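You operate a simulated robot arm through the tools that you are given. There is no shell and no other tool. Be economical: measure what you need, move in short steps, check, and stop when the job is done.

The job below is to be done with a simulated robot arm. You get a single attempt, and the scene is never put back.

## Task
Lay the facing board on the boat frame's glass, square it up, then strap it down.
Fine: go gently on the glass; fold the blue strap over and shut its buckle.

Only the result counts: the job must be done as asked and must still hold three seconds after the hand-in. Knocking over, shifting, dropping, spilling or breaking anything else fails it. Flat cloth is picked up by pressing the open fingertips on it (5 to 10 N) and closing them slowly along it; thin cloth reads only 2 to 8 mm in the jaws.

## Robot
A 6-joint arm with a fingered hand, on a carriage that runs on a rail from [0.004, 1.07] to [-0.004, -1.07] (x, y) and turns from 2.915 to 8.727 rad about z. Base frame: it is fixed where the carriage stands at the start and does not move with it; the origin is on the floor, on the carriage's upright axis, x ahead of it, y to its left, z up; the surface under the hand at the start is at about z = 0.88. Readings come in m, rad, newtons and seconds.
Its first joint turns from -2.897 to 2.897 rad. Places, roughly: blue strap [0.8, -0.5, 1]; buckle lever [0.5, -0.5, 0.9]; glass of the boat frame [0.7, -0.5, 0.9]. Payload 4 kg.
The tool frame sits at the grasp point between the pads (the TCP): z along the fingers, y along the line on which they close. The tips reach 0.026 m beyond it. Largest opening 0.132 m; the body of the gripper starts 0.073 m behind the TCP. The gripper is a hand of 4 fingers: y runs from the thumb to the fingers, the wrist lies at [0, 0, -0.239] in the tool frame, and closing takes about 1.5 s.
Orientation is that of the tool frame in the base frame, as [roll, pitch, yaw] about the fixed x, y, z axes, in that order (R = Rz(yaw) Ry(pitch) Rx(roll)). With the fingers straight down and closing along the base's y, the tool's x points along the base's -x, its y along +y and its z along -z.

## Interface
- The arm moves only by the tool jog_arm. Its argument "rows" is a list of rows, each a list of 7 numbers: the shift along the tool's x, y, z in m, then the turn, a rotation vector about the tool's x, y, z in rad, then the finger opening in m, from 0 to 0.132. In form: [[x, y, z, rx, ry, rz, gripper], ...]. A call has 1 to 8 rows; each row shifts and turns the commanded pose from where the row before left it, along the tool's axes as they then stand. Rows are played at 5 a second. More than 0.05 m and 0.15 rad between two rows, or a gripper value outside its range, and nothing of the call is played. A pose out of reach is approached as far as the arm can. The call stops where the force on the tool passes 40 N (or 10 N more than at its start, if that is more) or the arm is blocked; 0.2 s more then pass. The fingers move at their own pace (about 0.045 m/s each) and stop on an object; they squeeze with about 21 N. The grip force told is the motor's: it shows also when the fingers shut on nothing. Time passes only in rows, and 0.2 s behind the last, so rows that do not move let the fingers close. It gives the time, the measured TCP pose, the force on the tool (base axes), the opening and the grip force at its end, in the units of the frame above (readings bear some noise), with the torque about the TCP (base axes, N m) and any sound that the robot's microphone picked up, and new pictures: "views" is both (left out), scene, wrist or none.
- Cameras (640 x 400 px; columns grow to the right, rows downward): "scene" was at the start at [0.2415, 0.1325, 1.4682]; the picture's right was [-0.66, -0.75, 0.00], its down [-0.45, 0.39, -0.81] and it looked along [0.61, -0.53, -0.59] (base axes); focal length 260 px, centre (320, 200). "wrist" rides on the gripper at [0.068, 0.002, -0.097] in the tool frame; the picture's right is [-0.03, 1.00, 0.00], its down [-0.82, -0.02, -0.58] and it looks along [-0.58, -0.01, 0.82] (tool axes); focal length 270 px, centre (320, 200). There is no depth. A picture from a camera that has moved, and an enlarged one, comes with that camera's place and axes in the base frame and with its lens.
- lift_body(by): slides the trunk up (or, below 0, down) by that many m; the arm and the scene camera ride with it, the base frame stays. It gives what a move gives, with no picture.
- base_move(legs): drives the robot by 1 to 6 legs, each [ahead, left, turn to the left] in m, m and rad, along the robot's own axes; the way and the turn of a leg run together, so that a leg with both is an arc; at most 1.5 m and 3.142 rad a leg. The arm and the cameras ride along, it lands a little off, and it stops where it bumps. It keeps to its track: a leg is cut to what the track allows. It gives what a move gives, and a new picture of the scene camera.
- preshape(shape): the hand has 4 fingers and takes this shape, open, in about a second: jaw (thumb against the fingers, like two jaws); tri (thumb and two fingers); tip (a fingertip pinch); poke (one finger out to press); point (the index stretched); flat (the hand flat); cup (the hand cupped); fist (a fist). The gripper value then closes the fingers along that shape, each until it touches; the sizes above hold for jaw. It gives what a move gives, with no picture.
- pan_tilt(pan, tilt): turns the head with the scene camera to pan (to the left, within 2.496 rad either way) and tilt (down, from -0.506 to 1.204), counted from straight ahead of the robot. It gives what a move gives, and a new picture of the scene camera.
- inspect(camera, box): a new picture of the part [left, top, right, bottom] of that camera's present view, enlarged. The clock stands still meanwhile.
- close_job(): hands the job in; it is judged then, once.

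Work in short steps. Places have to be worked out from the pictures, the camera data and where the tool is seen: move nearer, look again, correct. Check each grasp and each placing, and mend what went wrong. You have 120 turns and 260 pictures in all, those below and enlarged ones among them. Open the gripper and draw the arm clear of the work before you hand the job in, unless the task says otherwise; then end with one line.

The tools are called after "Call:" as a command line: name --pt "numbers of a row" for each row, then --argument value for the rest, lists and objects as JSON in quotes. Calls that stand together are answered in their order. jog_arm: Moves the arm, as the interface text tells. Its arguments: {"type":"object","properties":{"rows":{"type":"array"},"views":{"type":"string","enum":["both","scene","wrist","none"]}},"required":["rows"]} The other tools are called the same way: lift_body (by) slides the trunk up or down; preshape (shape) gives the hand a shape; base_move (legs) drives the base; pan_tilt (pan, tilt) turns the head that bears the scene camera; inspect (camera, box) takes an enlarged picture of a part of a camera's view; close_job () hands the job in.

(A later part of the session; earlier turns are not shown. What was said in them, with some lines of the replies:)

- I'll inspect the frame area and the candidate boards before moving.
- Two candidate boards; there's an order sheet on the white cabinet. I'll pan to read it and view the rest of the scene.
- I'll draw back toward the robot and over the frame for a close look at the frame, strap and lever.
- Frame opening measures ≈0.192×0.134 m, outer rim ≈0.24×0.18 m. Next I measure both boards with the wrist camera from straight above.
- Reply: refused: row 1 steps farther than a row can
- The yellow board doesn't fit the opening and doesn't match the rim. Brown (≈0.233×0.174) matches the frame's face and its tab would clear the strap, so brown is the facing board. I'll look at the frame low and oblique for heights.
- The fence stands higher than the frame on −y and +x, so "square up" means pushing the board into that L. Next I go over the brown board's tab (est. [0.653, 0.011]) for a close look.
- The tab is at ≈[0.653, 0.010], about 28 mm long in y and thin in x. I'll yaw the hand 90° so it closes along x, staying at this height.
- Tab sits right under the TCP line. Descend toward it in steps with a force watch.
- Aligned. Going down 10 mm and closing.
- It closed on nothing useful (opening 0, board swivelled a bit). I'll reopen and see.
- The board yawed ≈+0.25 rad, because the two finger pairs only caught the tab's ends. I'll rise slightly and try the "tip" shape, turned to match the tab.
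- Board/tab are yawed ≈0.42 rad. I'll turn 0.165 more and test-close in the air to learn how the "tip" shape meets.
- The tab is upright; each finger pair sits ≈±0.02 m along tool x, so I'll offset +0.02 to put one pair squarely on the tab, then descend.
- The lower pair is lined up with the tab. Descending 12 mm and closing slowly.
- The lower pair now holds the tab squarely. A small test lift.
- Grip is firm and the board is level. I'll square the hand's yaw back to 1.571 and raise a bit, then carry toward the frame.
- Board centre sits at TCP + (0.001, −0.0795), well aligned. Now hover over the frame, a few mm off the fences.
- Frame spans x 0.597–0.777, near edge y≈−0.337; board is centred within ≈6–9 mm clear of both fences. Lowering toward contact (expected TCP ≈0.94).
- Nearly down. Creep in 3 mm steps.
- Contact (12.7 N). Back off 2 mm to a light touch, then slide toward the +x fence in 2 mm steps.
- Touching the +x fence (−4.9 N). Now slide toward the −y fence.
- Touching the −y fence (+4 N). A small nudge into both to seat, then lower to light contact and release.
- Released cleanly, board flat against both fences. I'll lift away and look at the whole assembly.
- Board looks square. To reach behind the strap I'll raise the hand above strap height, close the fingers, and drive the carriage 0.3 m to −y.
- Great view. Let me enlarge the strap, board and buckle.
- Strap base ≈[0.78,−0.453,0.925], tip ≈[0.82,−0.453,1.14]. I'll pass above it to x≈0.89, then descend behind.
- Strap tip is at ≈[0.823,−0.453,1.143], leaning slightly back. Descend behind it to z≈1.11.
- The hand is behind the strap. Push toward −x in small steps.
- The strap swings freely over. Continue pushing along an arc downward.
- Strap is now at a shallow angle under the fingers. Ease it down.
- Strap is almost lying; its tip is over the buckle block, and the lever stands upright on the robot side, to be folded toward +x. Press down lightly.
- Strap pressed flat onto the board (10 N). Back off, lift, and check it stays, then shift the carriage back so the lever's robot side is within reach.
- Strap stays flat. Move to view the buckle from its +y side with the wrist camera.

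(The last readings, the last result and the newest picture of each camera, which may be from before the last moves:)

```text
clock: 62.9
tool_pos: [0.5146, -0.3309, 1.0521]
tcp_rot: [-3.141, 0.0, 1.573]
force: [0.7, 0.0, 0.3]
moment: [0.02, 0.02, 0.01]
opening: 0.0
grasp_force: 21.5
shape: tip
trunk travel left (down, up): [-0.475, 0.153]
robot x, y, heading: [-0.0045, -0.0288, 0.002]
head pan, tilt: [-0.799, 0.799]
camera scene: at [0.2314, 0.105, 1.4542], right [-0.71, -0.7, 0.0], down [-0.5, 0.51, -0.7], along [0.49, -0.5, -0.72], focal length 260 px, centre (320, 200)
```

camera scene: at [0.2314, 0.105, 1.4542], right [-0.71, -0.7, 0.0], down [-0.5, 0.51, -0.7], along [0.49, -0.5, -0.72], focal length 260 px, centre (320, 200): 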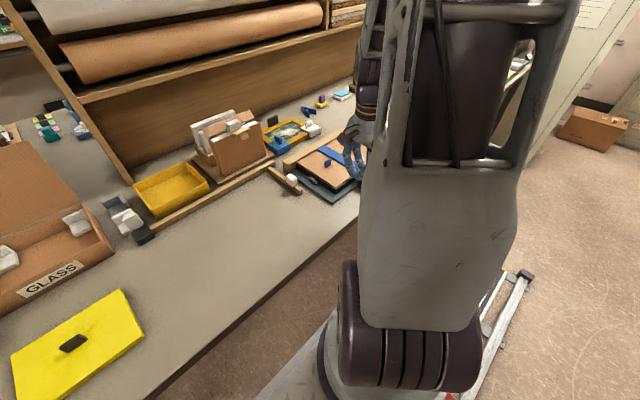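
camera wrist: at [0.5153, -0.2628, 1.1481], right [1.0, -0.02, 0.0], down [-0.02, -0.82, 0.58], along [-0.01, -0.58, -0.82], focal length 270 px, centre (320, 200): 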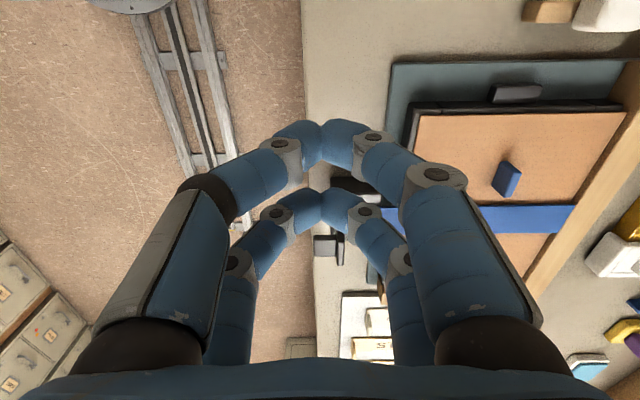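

The view is blocked. I'll turn the hand back to face +x (yaw π) to see the buckle past the fingers.

Call:
jog_arm --pt "0 0 -0.02 0 0 -0.149 0.0" --pt "0 0 -0.02 0 0 -0.149 0.0" --pt "0 0 -0.02 0 0 -0.149 0.0" --pt "0 0 0 0 0 -0.149 0.0" --pt "0 0 0 0 0 -0.149 0.0" --pt "0 0 0 0 0 -0.149 0.0" --pt "0 0 0 0 0 -0.149 0.0" --pt "0 0 0 0 0 -0.149 0.0" --views "none"

Call:
jog_arm --pt "0 0 0 0 0 -0.149 0.0" --pt "0 0 0 0 0 -0.149 0.0" --pt "0 0 0 0 0 -0.081 0.0" --pt "0.02 -0.04 0 0 0 0 0.0" --pt "0.02 -0.04 0 0 0 0 0.0" --pt "0.01 -0.04 0 0 0 0 0.0" --pt "0 0 0 0 0 0 0.0" --views "both"

Call:
inspect --camera "wrist" --box '[230, 30, 410, 170]'

```text
clock: 64.7
tool_pos: [0.5132, -0.3308, 1.11]
tcp_rot: [-3.141, 0.0, 2.77]
force: [0.3, 0.3, 0.4]
moment: [0.02, 0.01, 0.0]
opening: 0.0
grasp_force: 21.2
shape: tip
trunk travel left (down, up): [-0.475, 0.153]
robot x, y, heading: [0.0001, -0.0321, 0.004]
head pan, tilt: [-0.799, 0.799]
```

```text
clock: 66.3
tool_pos: [0.4626, -0.4498, 1.1096]
tcp_rot: [-3.142, -0.001, -3.136]
force: [-0.4, -0.3, -0.3]
moment: [-0.03, -0.02, 0.01]
opening: 0.0
grasp_force: 20.6
shape: tip
trunk travel left (down, up): [-0.475, 0.153]
robot x, y, heading: [0.003, -0.027, 0.007]
head pan, tilt: [-0.799, 0.799]
camera scene: at [0.2314, 0.105, 1.4542], right [-0.71, -0.7, 0.0], down [-0.5, 0.51, -0.7], along [0.49, -0.5, -0.72], focal length 260 px, centre (320, 200)
camera wrist: at [0.3945, -0.4498, 1.2068], right [0.02, 1.0, 0.0], down [0.82, -0.02, 0.58], along [0.58, -0.01, -0.82], focal length 270 px, centre (320, 200)
```

scene: 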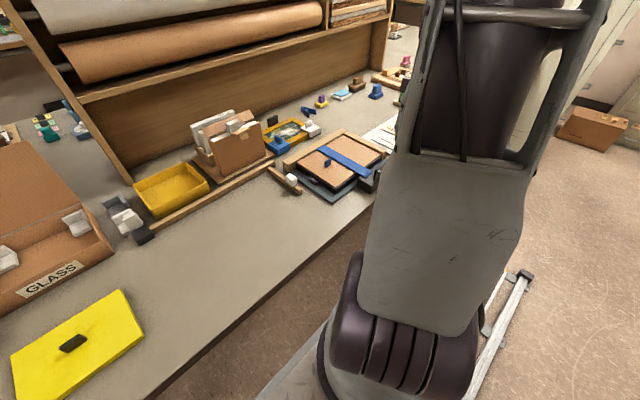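
wrist: 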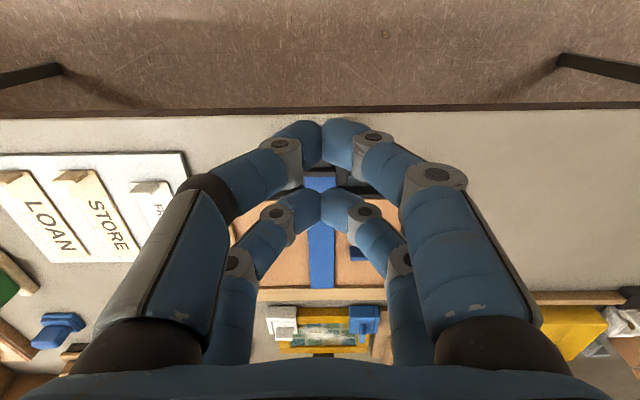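

```text
2.86 times, centred on (320, 100) of wrist
camera zoom: at [0.3945, -0.4498, 1.2068], right [0.02, 1.0, 0.0], down [0.82, -0.02, 0.58], along [0.58, -0.01, -0.82], focal length 772 px, centre (320, 486)
```

zoom: 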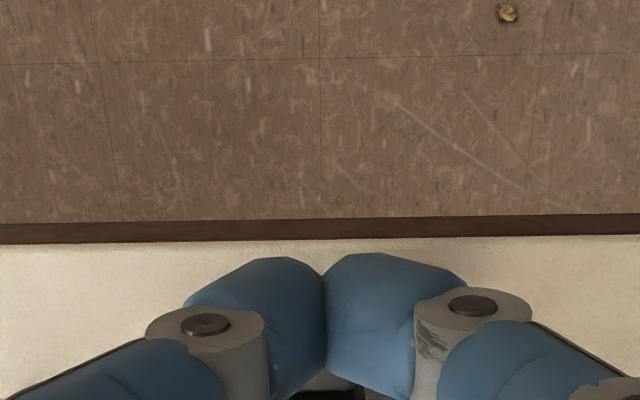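

Fingers hide the buckle; open them to look through.

Call:
jog_arm --pt "0 0 0 0 0 0 0.13" --pt "0 0 0 0 0 0 0.13" --pt "0 0 0 0 0 0 0.13" --pt "0 0 0 0 0 0 0.13" --pt "0 0 0 0 0 0 0.13" --pt "0 0 0 0 0 0 0.13" --views "none"

Call:
inspect --camera "wrist" --box '[230, 100, 410, 240]'

Call:
inspect --camera "scene" --box '[270, 120, 400, 210]'

```text
clock: 67.7
tool_pos: [0.4623, -0.4499, 1.1093]
tcp_rot: [3.141, 0.0, -3.138]
force: [0.2, 0.3, -0.3]
moment: [-0.01, 0.02, -0.01]
opening: 0.13
grasp_force: 0.0
shape: tip
trunk travel left (down, up): [-0.475, 0.153]
robot x, y, heading: [0.0006, -0.0259, 0.006]
head pan, tilt: [-0.799, 0.799]
```

```text
2.86 times, centred on (320, 170) of wrist
camera zoom: at [0.3947, -0.4495, 1.2068], right [0.02, 1.0, 0.0], down [0.82, -0.02, 0.58], along [0.58, -0.01, -0.82], focal length 772 px, centre (320, 286)
```

zoom: 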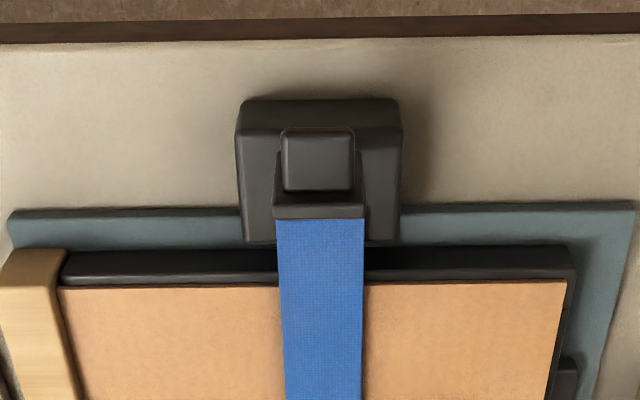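

```text
4.44 times, centred on (335, 165) of scene
camera zoom: at [0.2314, 0.105, 1.4542], right [-0.71, -0.7, 0.0], down [-0.5, 0.51, -0.7], along [0.49, -0.5, -0.72], focal length 1154 px, centre (253, 356)
```

zoom: 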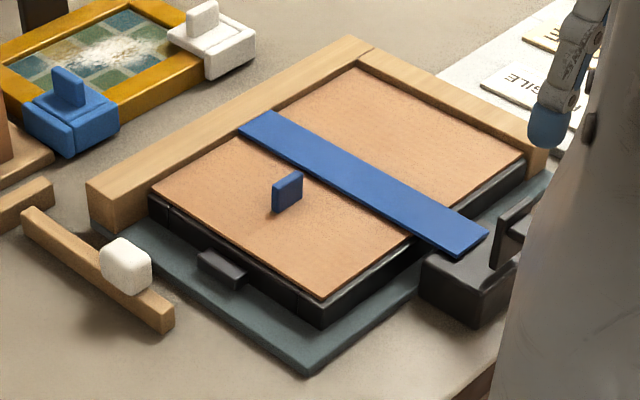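

Now it's clear: lever plate upright at x≈0.533, y −0.466…−0.434, top z≈0.966, with a knob (top ≈0.945) on the robot side; strap tip lies at its foot. I'll close the fingers and descend behind the lever with tips just above the knob.

Call:
jog_arm --pt "0 0 0 0 0 0 0.05" --pt "0 0 0.02 0 0 0 0.0" --pt "0 0 0.03 0 0 0 0.0" --pt "0 0 0.03 0 0 0 0.0" --pt "0 0 0.03 0 0 0 0.0" --pt "0 0 0.012 0 0 0 0.0" --pt "0 0 0 0 0 0 0.0" --pt "0 0 0 0 0 0 0.0" --views "both"

Call:
inspect --camera "scene" --box '[300, 130, 400, 210]'

```text
clock: 69.5
tool_pos: [0.4649, -0.451, 0.9885]
tcp_rot: [3.141, 0.0, -3.138]
force: [1.0, 0.5, 0.1]
moment: [-0.01, -0.04, -0.01]
opening: 0.0
grasp_force: 11.2
shape: tip
trunk travel left (down, up): [-0.475, 0.153]
robot x, y, heading: [-0.0001, -0.0299, 0.001]
head pan, tilt: [-0.799, 0.799]
camera scene: at [0.2314, 0.105, 1.4542], right [-0.71, -0.7, 0.0], down [-0.5, 0.51, -0.7], along [0.49, -0.5, -0.72], focal length 260 px, centre (320, 200)
camera wrist: at [0.397, -0.4496, 1.0852], right [0.02, 1.0, 0.0], down [0.82, -0.02, 0.58], along [0.58, -0.01, -0.82], focal length 270 px, centre (320, 200)
```

scene: 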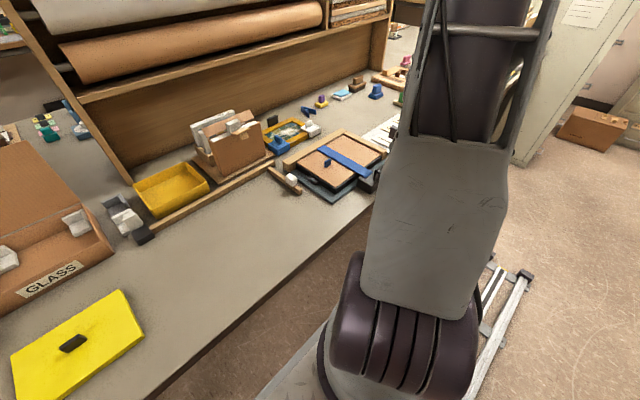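
wrist: 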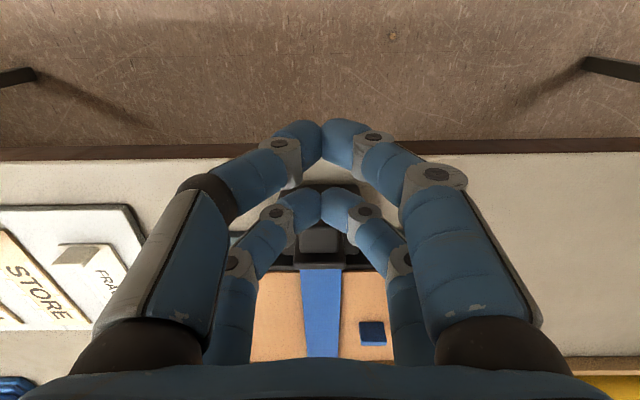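

```text
5.00 times, centred on (350, 170) of scene
camera zoom: at [0.2314, 0.105, 1.4542], right [-0.71, -0.7, 0.0], down [-0.5, 0.51, -0.7], along [0.49, -0.5, -0.72], focal length 1298 px, centre (170, 350)
```

zoom: 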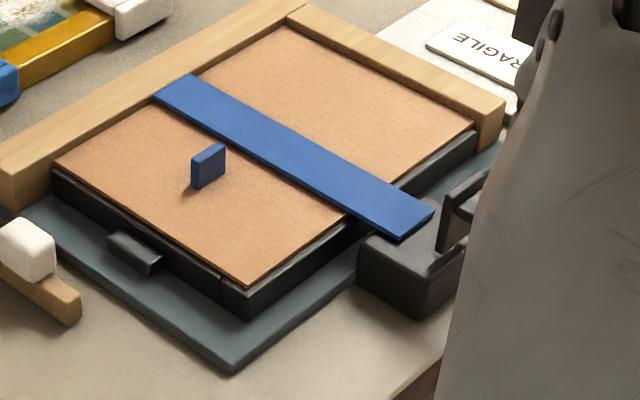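

Knob and lever are just ahead of the fingers. Lower 6 mm and push +x in 6 mm steps.

Call:
jog_arm --pt "-0.008 0 0.006 0 0 0 0.0" --pt "-0.008 0 0 0 0 0 0.0" --pt "-0.008 0 0 0 0 0 0.0" --pt "-0.008 0 0 0 0 0 0.0" --pt "-0.006 0 0 0 0 0 0.0" --pt "0 0 0 0 0 0 0.0" --views "wrist"

Call:
inspect --camera "scene" --box '[300, 130, 400, 210]'

```text
clock: 70.9
tool_pos: [0.5038, -0.4499, 0.982]
tcp_rot: [-3.142, -0.001, -3.137]
force: [-0.3, 0.2, 0.4]
moment: [-0.02, -0.01, 0.0]
opening: 0.0
grasp_force: 21.5
shape: tip
trunk travel left (down, up): [-0.475, 0.153]
robot x, y, heading: [-0.0025, -0.0288, 0.002]
head pan, tilt: [-0.799, 0.799]
camera wrist: at [0.4351, -0.4492, 1.0793], right [0.02, 1.0, 0.0], down [0.82, -0.02, 0.58], along [0.58, -0.01, -0.82], focal length 270 px, centre (320, 200)
```

wrist: 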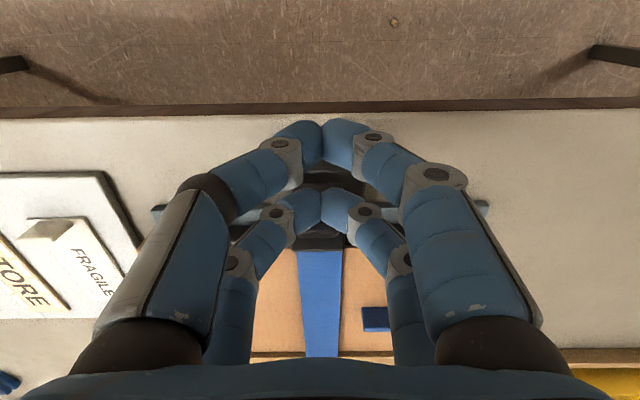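

```text
5.00 times, centred on (350, 170) of scene
camera zoom: at [0.2314, 0.105, 1.4542], right [-0.71, -0.7, 0.0], down [-0.5, 0.51, -0.7], along [0.49, -0.5, -0.72], focal length 1298 px, centre (170, 350)
```

zoom: 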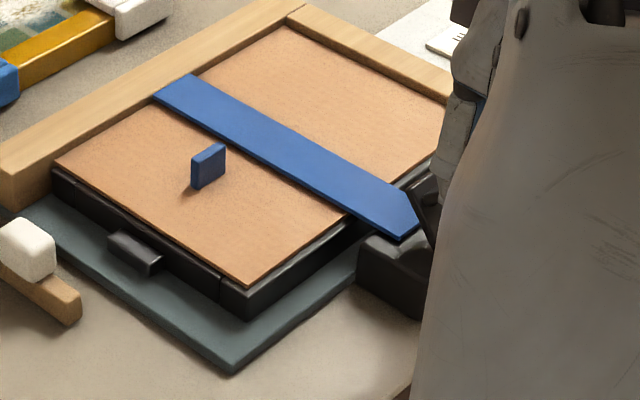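

The lever has begun tilting over. Continue +x with slight descent.

Call:
jog_arm --pt "-0.008 0 0.0 0 0 0 0.0" --pt "-0.008 0 0.0 0 0 0 0.0" --pt "-0.008 0 0.002 0 0 0 0.0" --pt "-0.008 0 0.002 0 0 0 0.0" --pt "0 0 0 0 0 0 0.0" --views "wrist"

Call:
inspect --camera "scene" --box '[300, 130, 400, 210]'

```text
clock: 72.1
tool_pos: [0.5352, -0.4499, 0.9776]
tcp_rot: [-3.141, 0.0, -3.14]
force: [0.6, 0.3, -0.3]
moment: [0.0, 0.01, -0.02]
opening: 0.0
grasp_force: 20.7
shape: tip
trunk travel left (down, up): [-0.475, 0.153]
robot x, y, heading: [-0.0011, -0.0298, 0.005]
head pan, tilt: [-0.799, 0.799]
camera wrist: at [0.4663, -0.4486, 1.076], right [0.02, 1.0, 0.0], down [0.82, -0.02, 0.58], along [0.58, -0.01, -0.82], focal length 270 px, centre (320, 200)
```

wrist: 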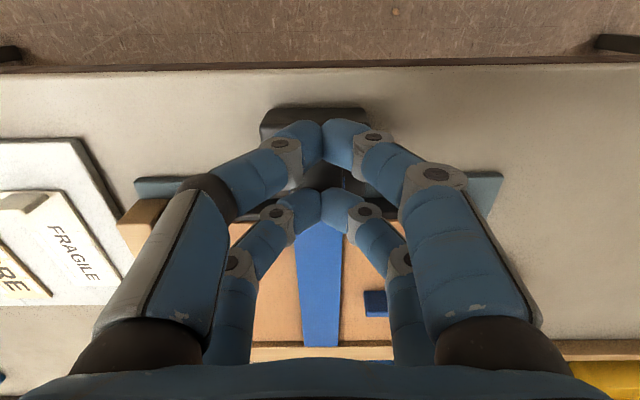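

```text
5.00 times, centred on (350, 170) of scene
camera zoom: at [0.2314, 0.105, 1.4542], right [-0.71, -0.7, 0.0], down [-0.5, 0.51, -0.7], along [0.49, -0.5, -0.72], focal length 1298 px, centre (170, 350)
```

zoom: 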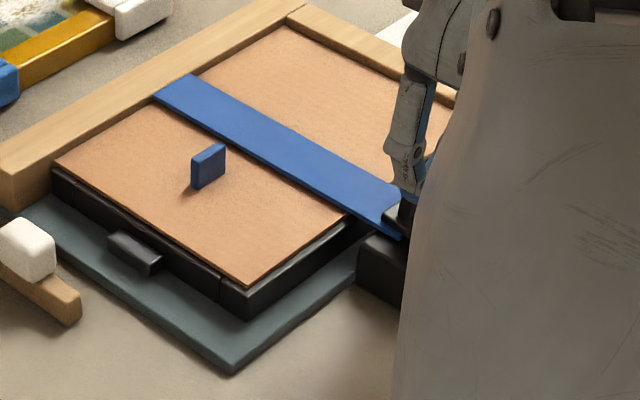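

Lever is well over onto the strap tip. Now press down in small steps, listening for the latch.

Call:
jog_arm --pt "-0.004 0 0.004 0 0 0 0.0" --pt "-0.004 0 0.004 0 0 0 0.0" --pt "0 0 0.004 0 0 0 0.0" --pt "0 0 0 0 0 0 0.0" --views "wrist"

Call:
inspect --camera "scene" --box '[300, 130, 400, 210]'

```text
clock: 72.7
tool_pos: [0.5374, -0.4492, 0.9742]
tcp_rot: [3.14, -0.004, -3.14]
force: [-18.1, 5.0, 22.9]
moment: [0.14, -0.14, 0.13]
opening: 0.0001
grasp_force: 20.7
shape: tip
trunk travel left (down, up): [-0.475, 0.153]
robot x, y, heading: [-0.001, -0.0249, 0.005]
head pan, tilt: [-0.799, 0.799]
stopped in row 3: the force on the tool passed its limit at 46 N (the readings are from after the stop); the commanded pose is now the measured one
camera wrist: at [0.4692, -0.4493, 1.0718], right [0.02, 1.0, 0.0], down [0.82, -0.02, 0.58], along [0.58, -0.01, -0.82], focal length 270 px, centre (320, 200)
```

wrist: 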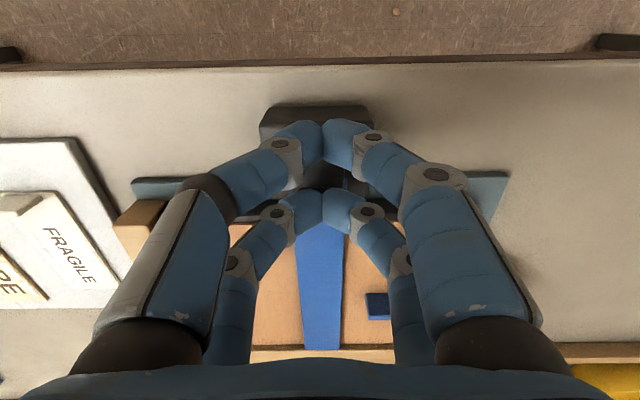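

```text
5.00 times, centred on (350, 170) of scene
camera zoom: at [0.2302, 0.1053, 1.4545], right [-0.72, -0.7, 0.0], down [-0.5, 0.51, -0.7], along [0.49, -0.5, -0.72], focal length 1298 px, centre (170, 350)
```

zoom: 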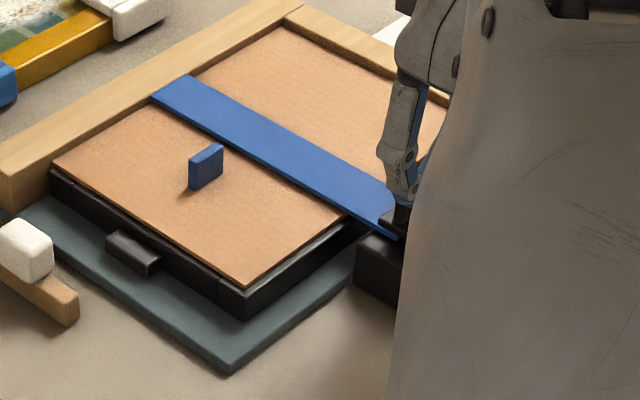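

Hit 46 N—probably jamming on the knob. Lift off and look at the lever.

Call:
jog_arm --pt "0 0 -0.01 0 0 0 0.0" --pt "0.02 0 -0.03 0 0 0 0.05" --pt "0.03 0 -0.03 0 0 0 0.13" --pt "0.02 0 -0.03 0 0 0 0.13" --pt "0 0 -0.03 0 0 0 0.13" --pt "0 0 0 0 0 0 0.13" --pt "0 0 0 0 0 0 0.13" --pt "0 0 0 0 0 0 0.13" --views "none"

Call:
inspect --camera "wrist" --box '[230, 100, 410, 240]'

Call:
inspect --camera "scene" --box '[300, 130, 400, 210]'

```text
clock: 74.5
tool_pos: [0.4705, -0.4495, 1.1017]
tcp_rot: [-3.14, -0.003, -3.137]
force: [0.0, 0.9, 0.2]
moment: [0.0, -0.01, 0.0]
opening: 0.1266
grasp_force: 0.0
shape: tip
trunk travel left (down, up): [-0.475, 0.153]
robot x, y, heading: [0.0001, -0.027, 0.003]
head pan, tilt: [-0.799, 0.799]
```

```text
2.86 times, centred on (320, 170) of wrist
camera zoom: at [0.4016, -0.4484, 1.2003], right [0.02, 1.0, 0.0], down [0.82, -0.02, 0.58], along [0.58, -0.01, -0.82], focal length 772 px, centre (320, 286)
```

zoom: 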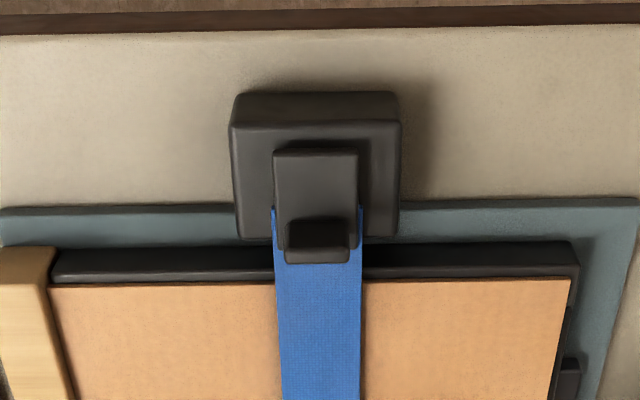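

```text
5.00 times, centred on (350, 170) of scene
camera zoom: at [0.2315, 0.1047, 1.4542], right [-0.72, -0.7, 0.0], down [-0.5, 0.51, -0.7], along [0.49, -0.5, -0.72], focal length 1298 px, centre (170, 350)
```

zoom: 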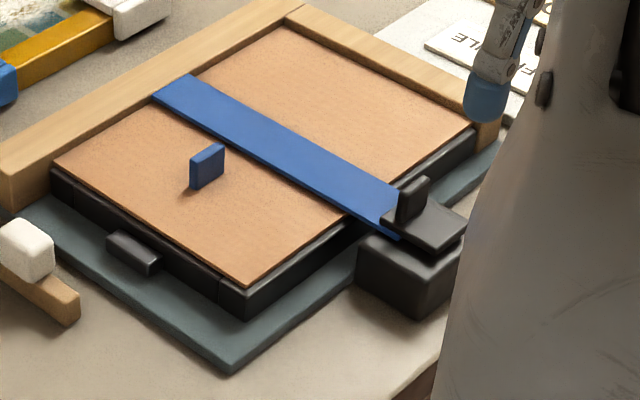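

The lever has folded flat over the strap tip with its knob up (≈[0.563,−0.45], top z≈0.951). I'll press straight down on the knob to make sure it's latched.

Call:
jog_arm --pt "-0.02 0 0.0 0 0 0 0.05" --pt "-0.03 0 0.0 0 0 0 0.0" --pt "-0.025 0 0.02 0 0 0 0.0" --pt "0 0 0.04 0 0 0 0.0" --pt "0 0 0.04 0 0 0 0.0" --pt "0 0 0.015 0 0 0 0.0" --pt "0 0 0.0 0 0 0 0.0" --views "none"

Call:
jog_arm --pt "0 0 0.003 0 0 0 0.0" --pt "0 0 0.003 0 0 0 0.0" --pt "0 0 0.0 0 0 0 0.0" --views "none"

Call:
inspect --camera "scene" --box '[300, 130, 400, 210]'

```text
clock: 76.1
tool_pos: [0.5446, -0.4521, 0.987]
tcp_rot: [3.141, -0.003, -3.137]
force: [-0.7, 0.5, 0.5]
moment: [0.0, 0.02, 0.01]
opening: 0.0
grasp_force: 0.1
shape: tip
trunk travel left (down, up): [-0.475, 0.153]
robot x, y, heading: [0.0019, -0.0256, 0.006]
head pan, tilt: [-0.799, 0.799]
```

```text
clock: 76.9
tool_pos: [0.5441, -0.4492, 0.9806]
tcp_rot: [3.14, -0.004, -3.137]
force: [0.6, 0.3, -0.4]
moment: [0.01, 0.0, -0.02]
opening: 0.0001
grasp_force: 21.1
shape: tip
trunk travel left (down, up): [-0.475, 0.153]
robot x, y, heading: [-0.0017, -0.0255, -0.002]
head pan, tilt: [-0.799, 0.799]
```

```text
5.00 times, centred on (350, 170) of scene
camera zoom: at [0.2315, 0.1047, 1.4542], right [-0.72, -0.7, 0.0], down [-0.5, 0.51, -0.7], along [0.49, -0.5, -0.72], focal length 1298 px, centre (170, 350)
```

zoom: 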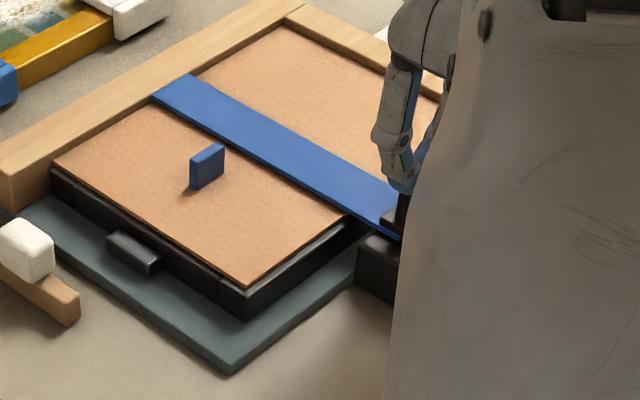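

Tips are just above the knob; press further in 2 mm steps.

Call:
jog_arm --pt "0 0 0.002 0 0 0 0.0" --pt "0 0 0.002 0 0 0 0.0" --pt "0 0 0.0 0 0 0 0.0" --views "none"

Call:
jog_arm --pt "0 0 0.002 0 0 0 0.0" --pt "0 0 0.002 0 0 0 0.0" --pt "0 0 0.0 0 0 0 0.0" --views "none"

```text
clock: 77.7
tool_pos: [0.5434, -0.4492, 0.9777]
tcp_rot: [3.141, -0.002, -3.138]
force: [1.4, 0.3, 10.0]
moment: [-0.02, -0.25, 0.01]
opening: 0.0
grasp_force: 21.4
shape: tip
trunk travel left (down, up): [-0.475, 0.153]
robot x, y, heading: [0.0002, -0.0294, 0.0]
head pan, tilt: [-0.799, 0.799]
```

```text
clock: 78.7
tool_pos: [0.5455, -0.4517, 0.9774]
tcp_rot: [-3.136, 0.002, -3.139]
force: [-3.8, 3.9, 18.5]
moment: [0.08, -0.18, 0.05]
opening: 0.0
grasp_force: 20.9
shape: tip
trunk travel left (down, up): [-0.475, 0.153]
robot x, y, heading: [0.0016, -0.0291, -0.004]
head pan, tilt: [-0.799, 0.799]
stopped in row 3: the force on the tool passed its limit at 41 N (the readings are from after the stop); the commanded pose is now the measured one
```

It's rigid at z≈0.951 under 41 N: the lever is at its stop, shut. Lift away and inspect.

Call:
jog_arm --pt "0 0 -0.02 0 0 0 0.0" --pt "0 0 -0.04 0 0 0 0.0" --pt "0 0 -0.05 0 0 0 0.05" --pt "0.03 0 -0.03 0 0 0 0.13" --pt "0.03 0 0 0 0 0 0.13" --pt "0.02 0 0 0 0 0 0.13" --pt "0 0 0 0 0 0 0.13" --pt "0 0 0 0 0 0 0.13" --views "wrist"

Call:
inspect --camera "wrist" --box '[220, 100, 440, 260]'

Call:
inspect --camera "scene" --box '[300, 130, 400, 210]'

```text
clock: 80.5
tool_pos: [0.4628, -0.4498, 1.115]
tcp_rot: [-3.139, 0.0, -3.139]
force: [-0.1, -0.5, 0.3]
moment: [0.01, 0.01, 0.0]
opening: 0.1085
grasp_force: 0.2
shape: tip
trunk travel left (down, up): [-0.475, 0.153]
robot x, y, heading: [-0.0001, -0.0271, 0.002]
head pan, tilt: [-0.799, 0.799]
camera wrist: at [0.3946, -0.4489, 1.2125], right [0.02, 1.0, 0.0], down [0.82, -0.02, 0.58], along [0.58, -0.01, -0.82], focal length 270 px, centre (320, 200)
```

wrist: 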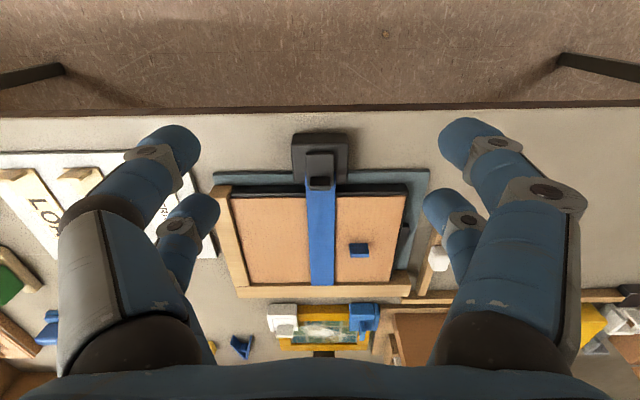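

```text
2.50 times, centred on (330, 180) of wrist
camera zoom: at [0.3946, -0.4489, 1.2125], right [0.02, 1.0, 0.0], down [0.82, -0.02, 0.58], along [0.58, -0.01, -0.82], focal length 676 px, centre (295, 250)
```

zoom: 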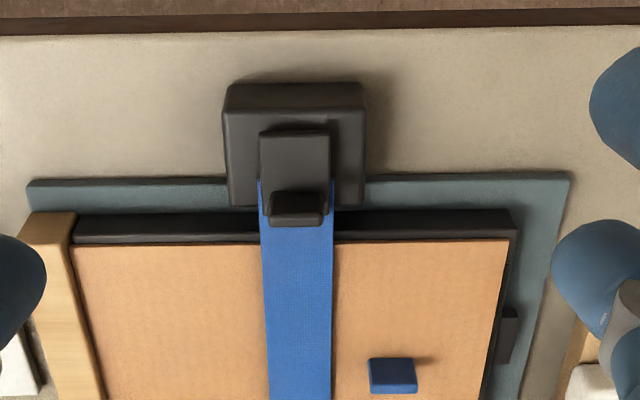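

```text
5.00 times, centred on (350, 170) of scene
camera zoom: at [0.2315, 0.1047, 1.4542], right [-0.72, -0.7, 0.0], down [-0.5, 0.51, -0.7], along [0.49, -0.5, -0.72], focal length 1298 px, centre (170, 350)
```

zoom: 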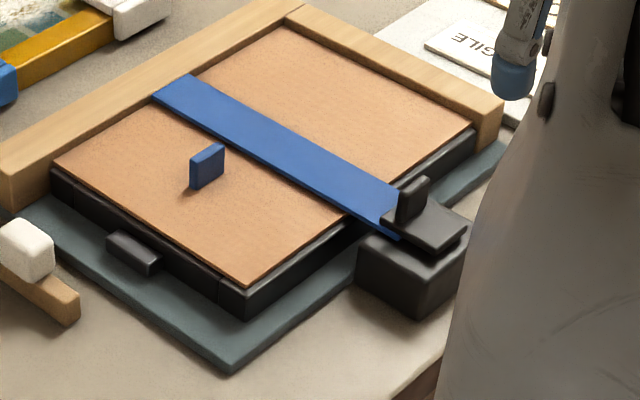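

The board is square in the fence, the strap lies over it, and the lever is shut over the strap tip. The gripper is open and clear, so I'll hand it in.

Call:
close_job

```text
The job is handed in.
```

The job is handed in: the brown facing board lies squared against both fences, the blue strap is folded over it, and its buckle lever is down at its stop, though the microphone picked up no latch click.
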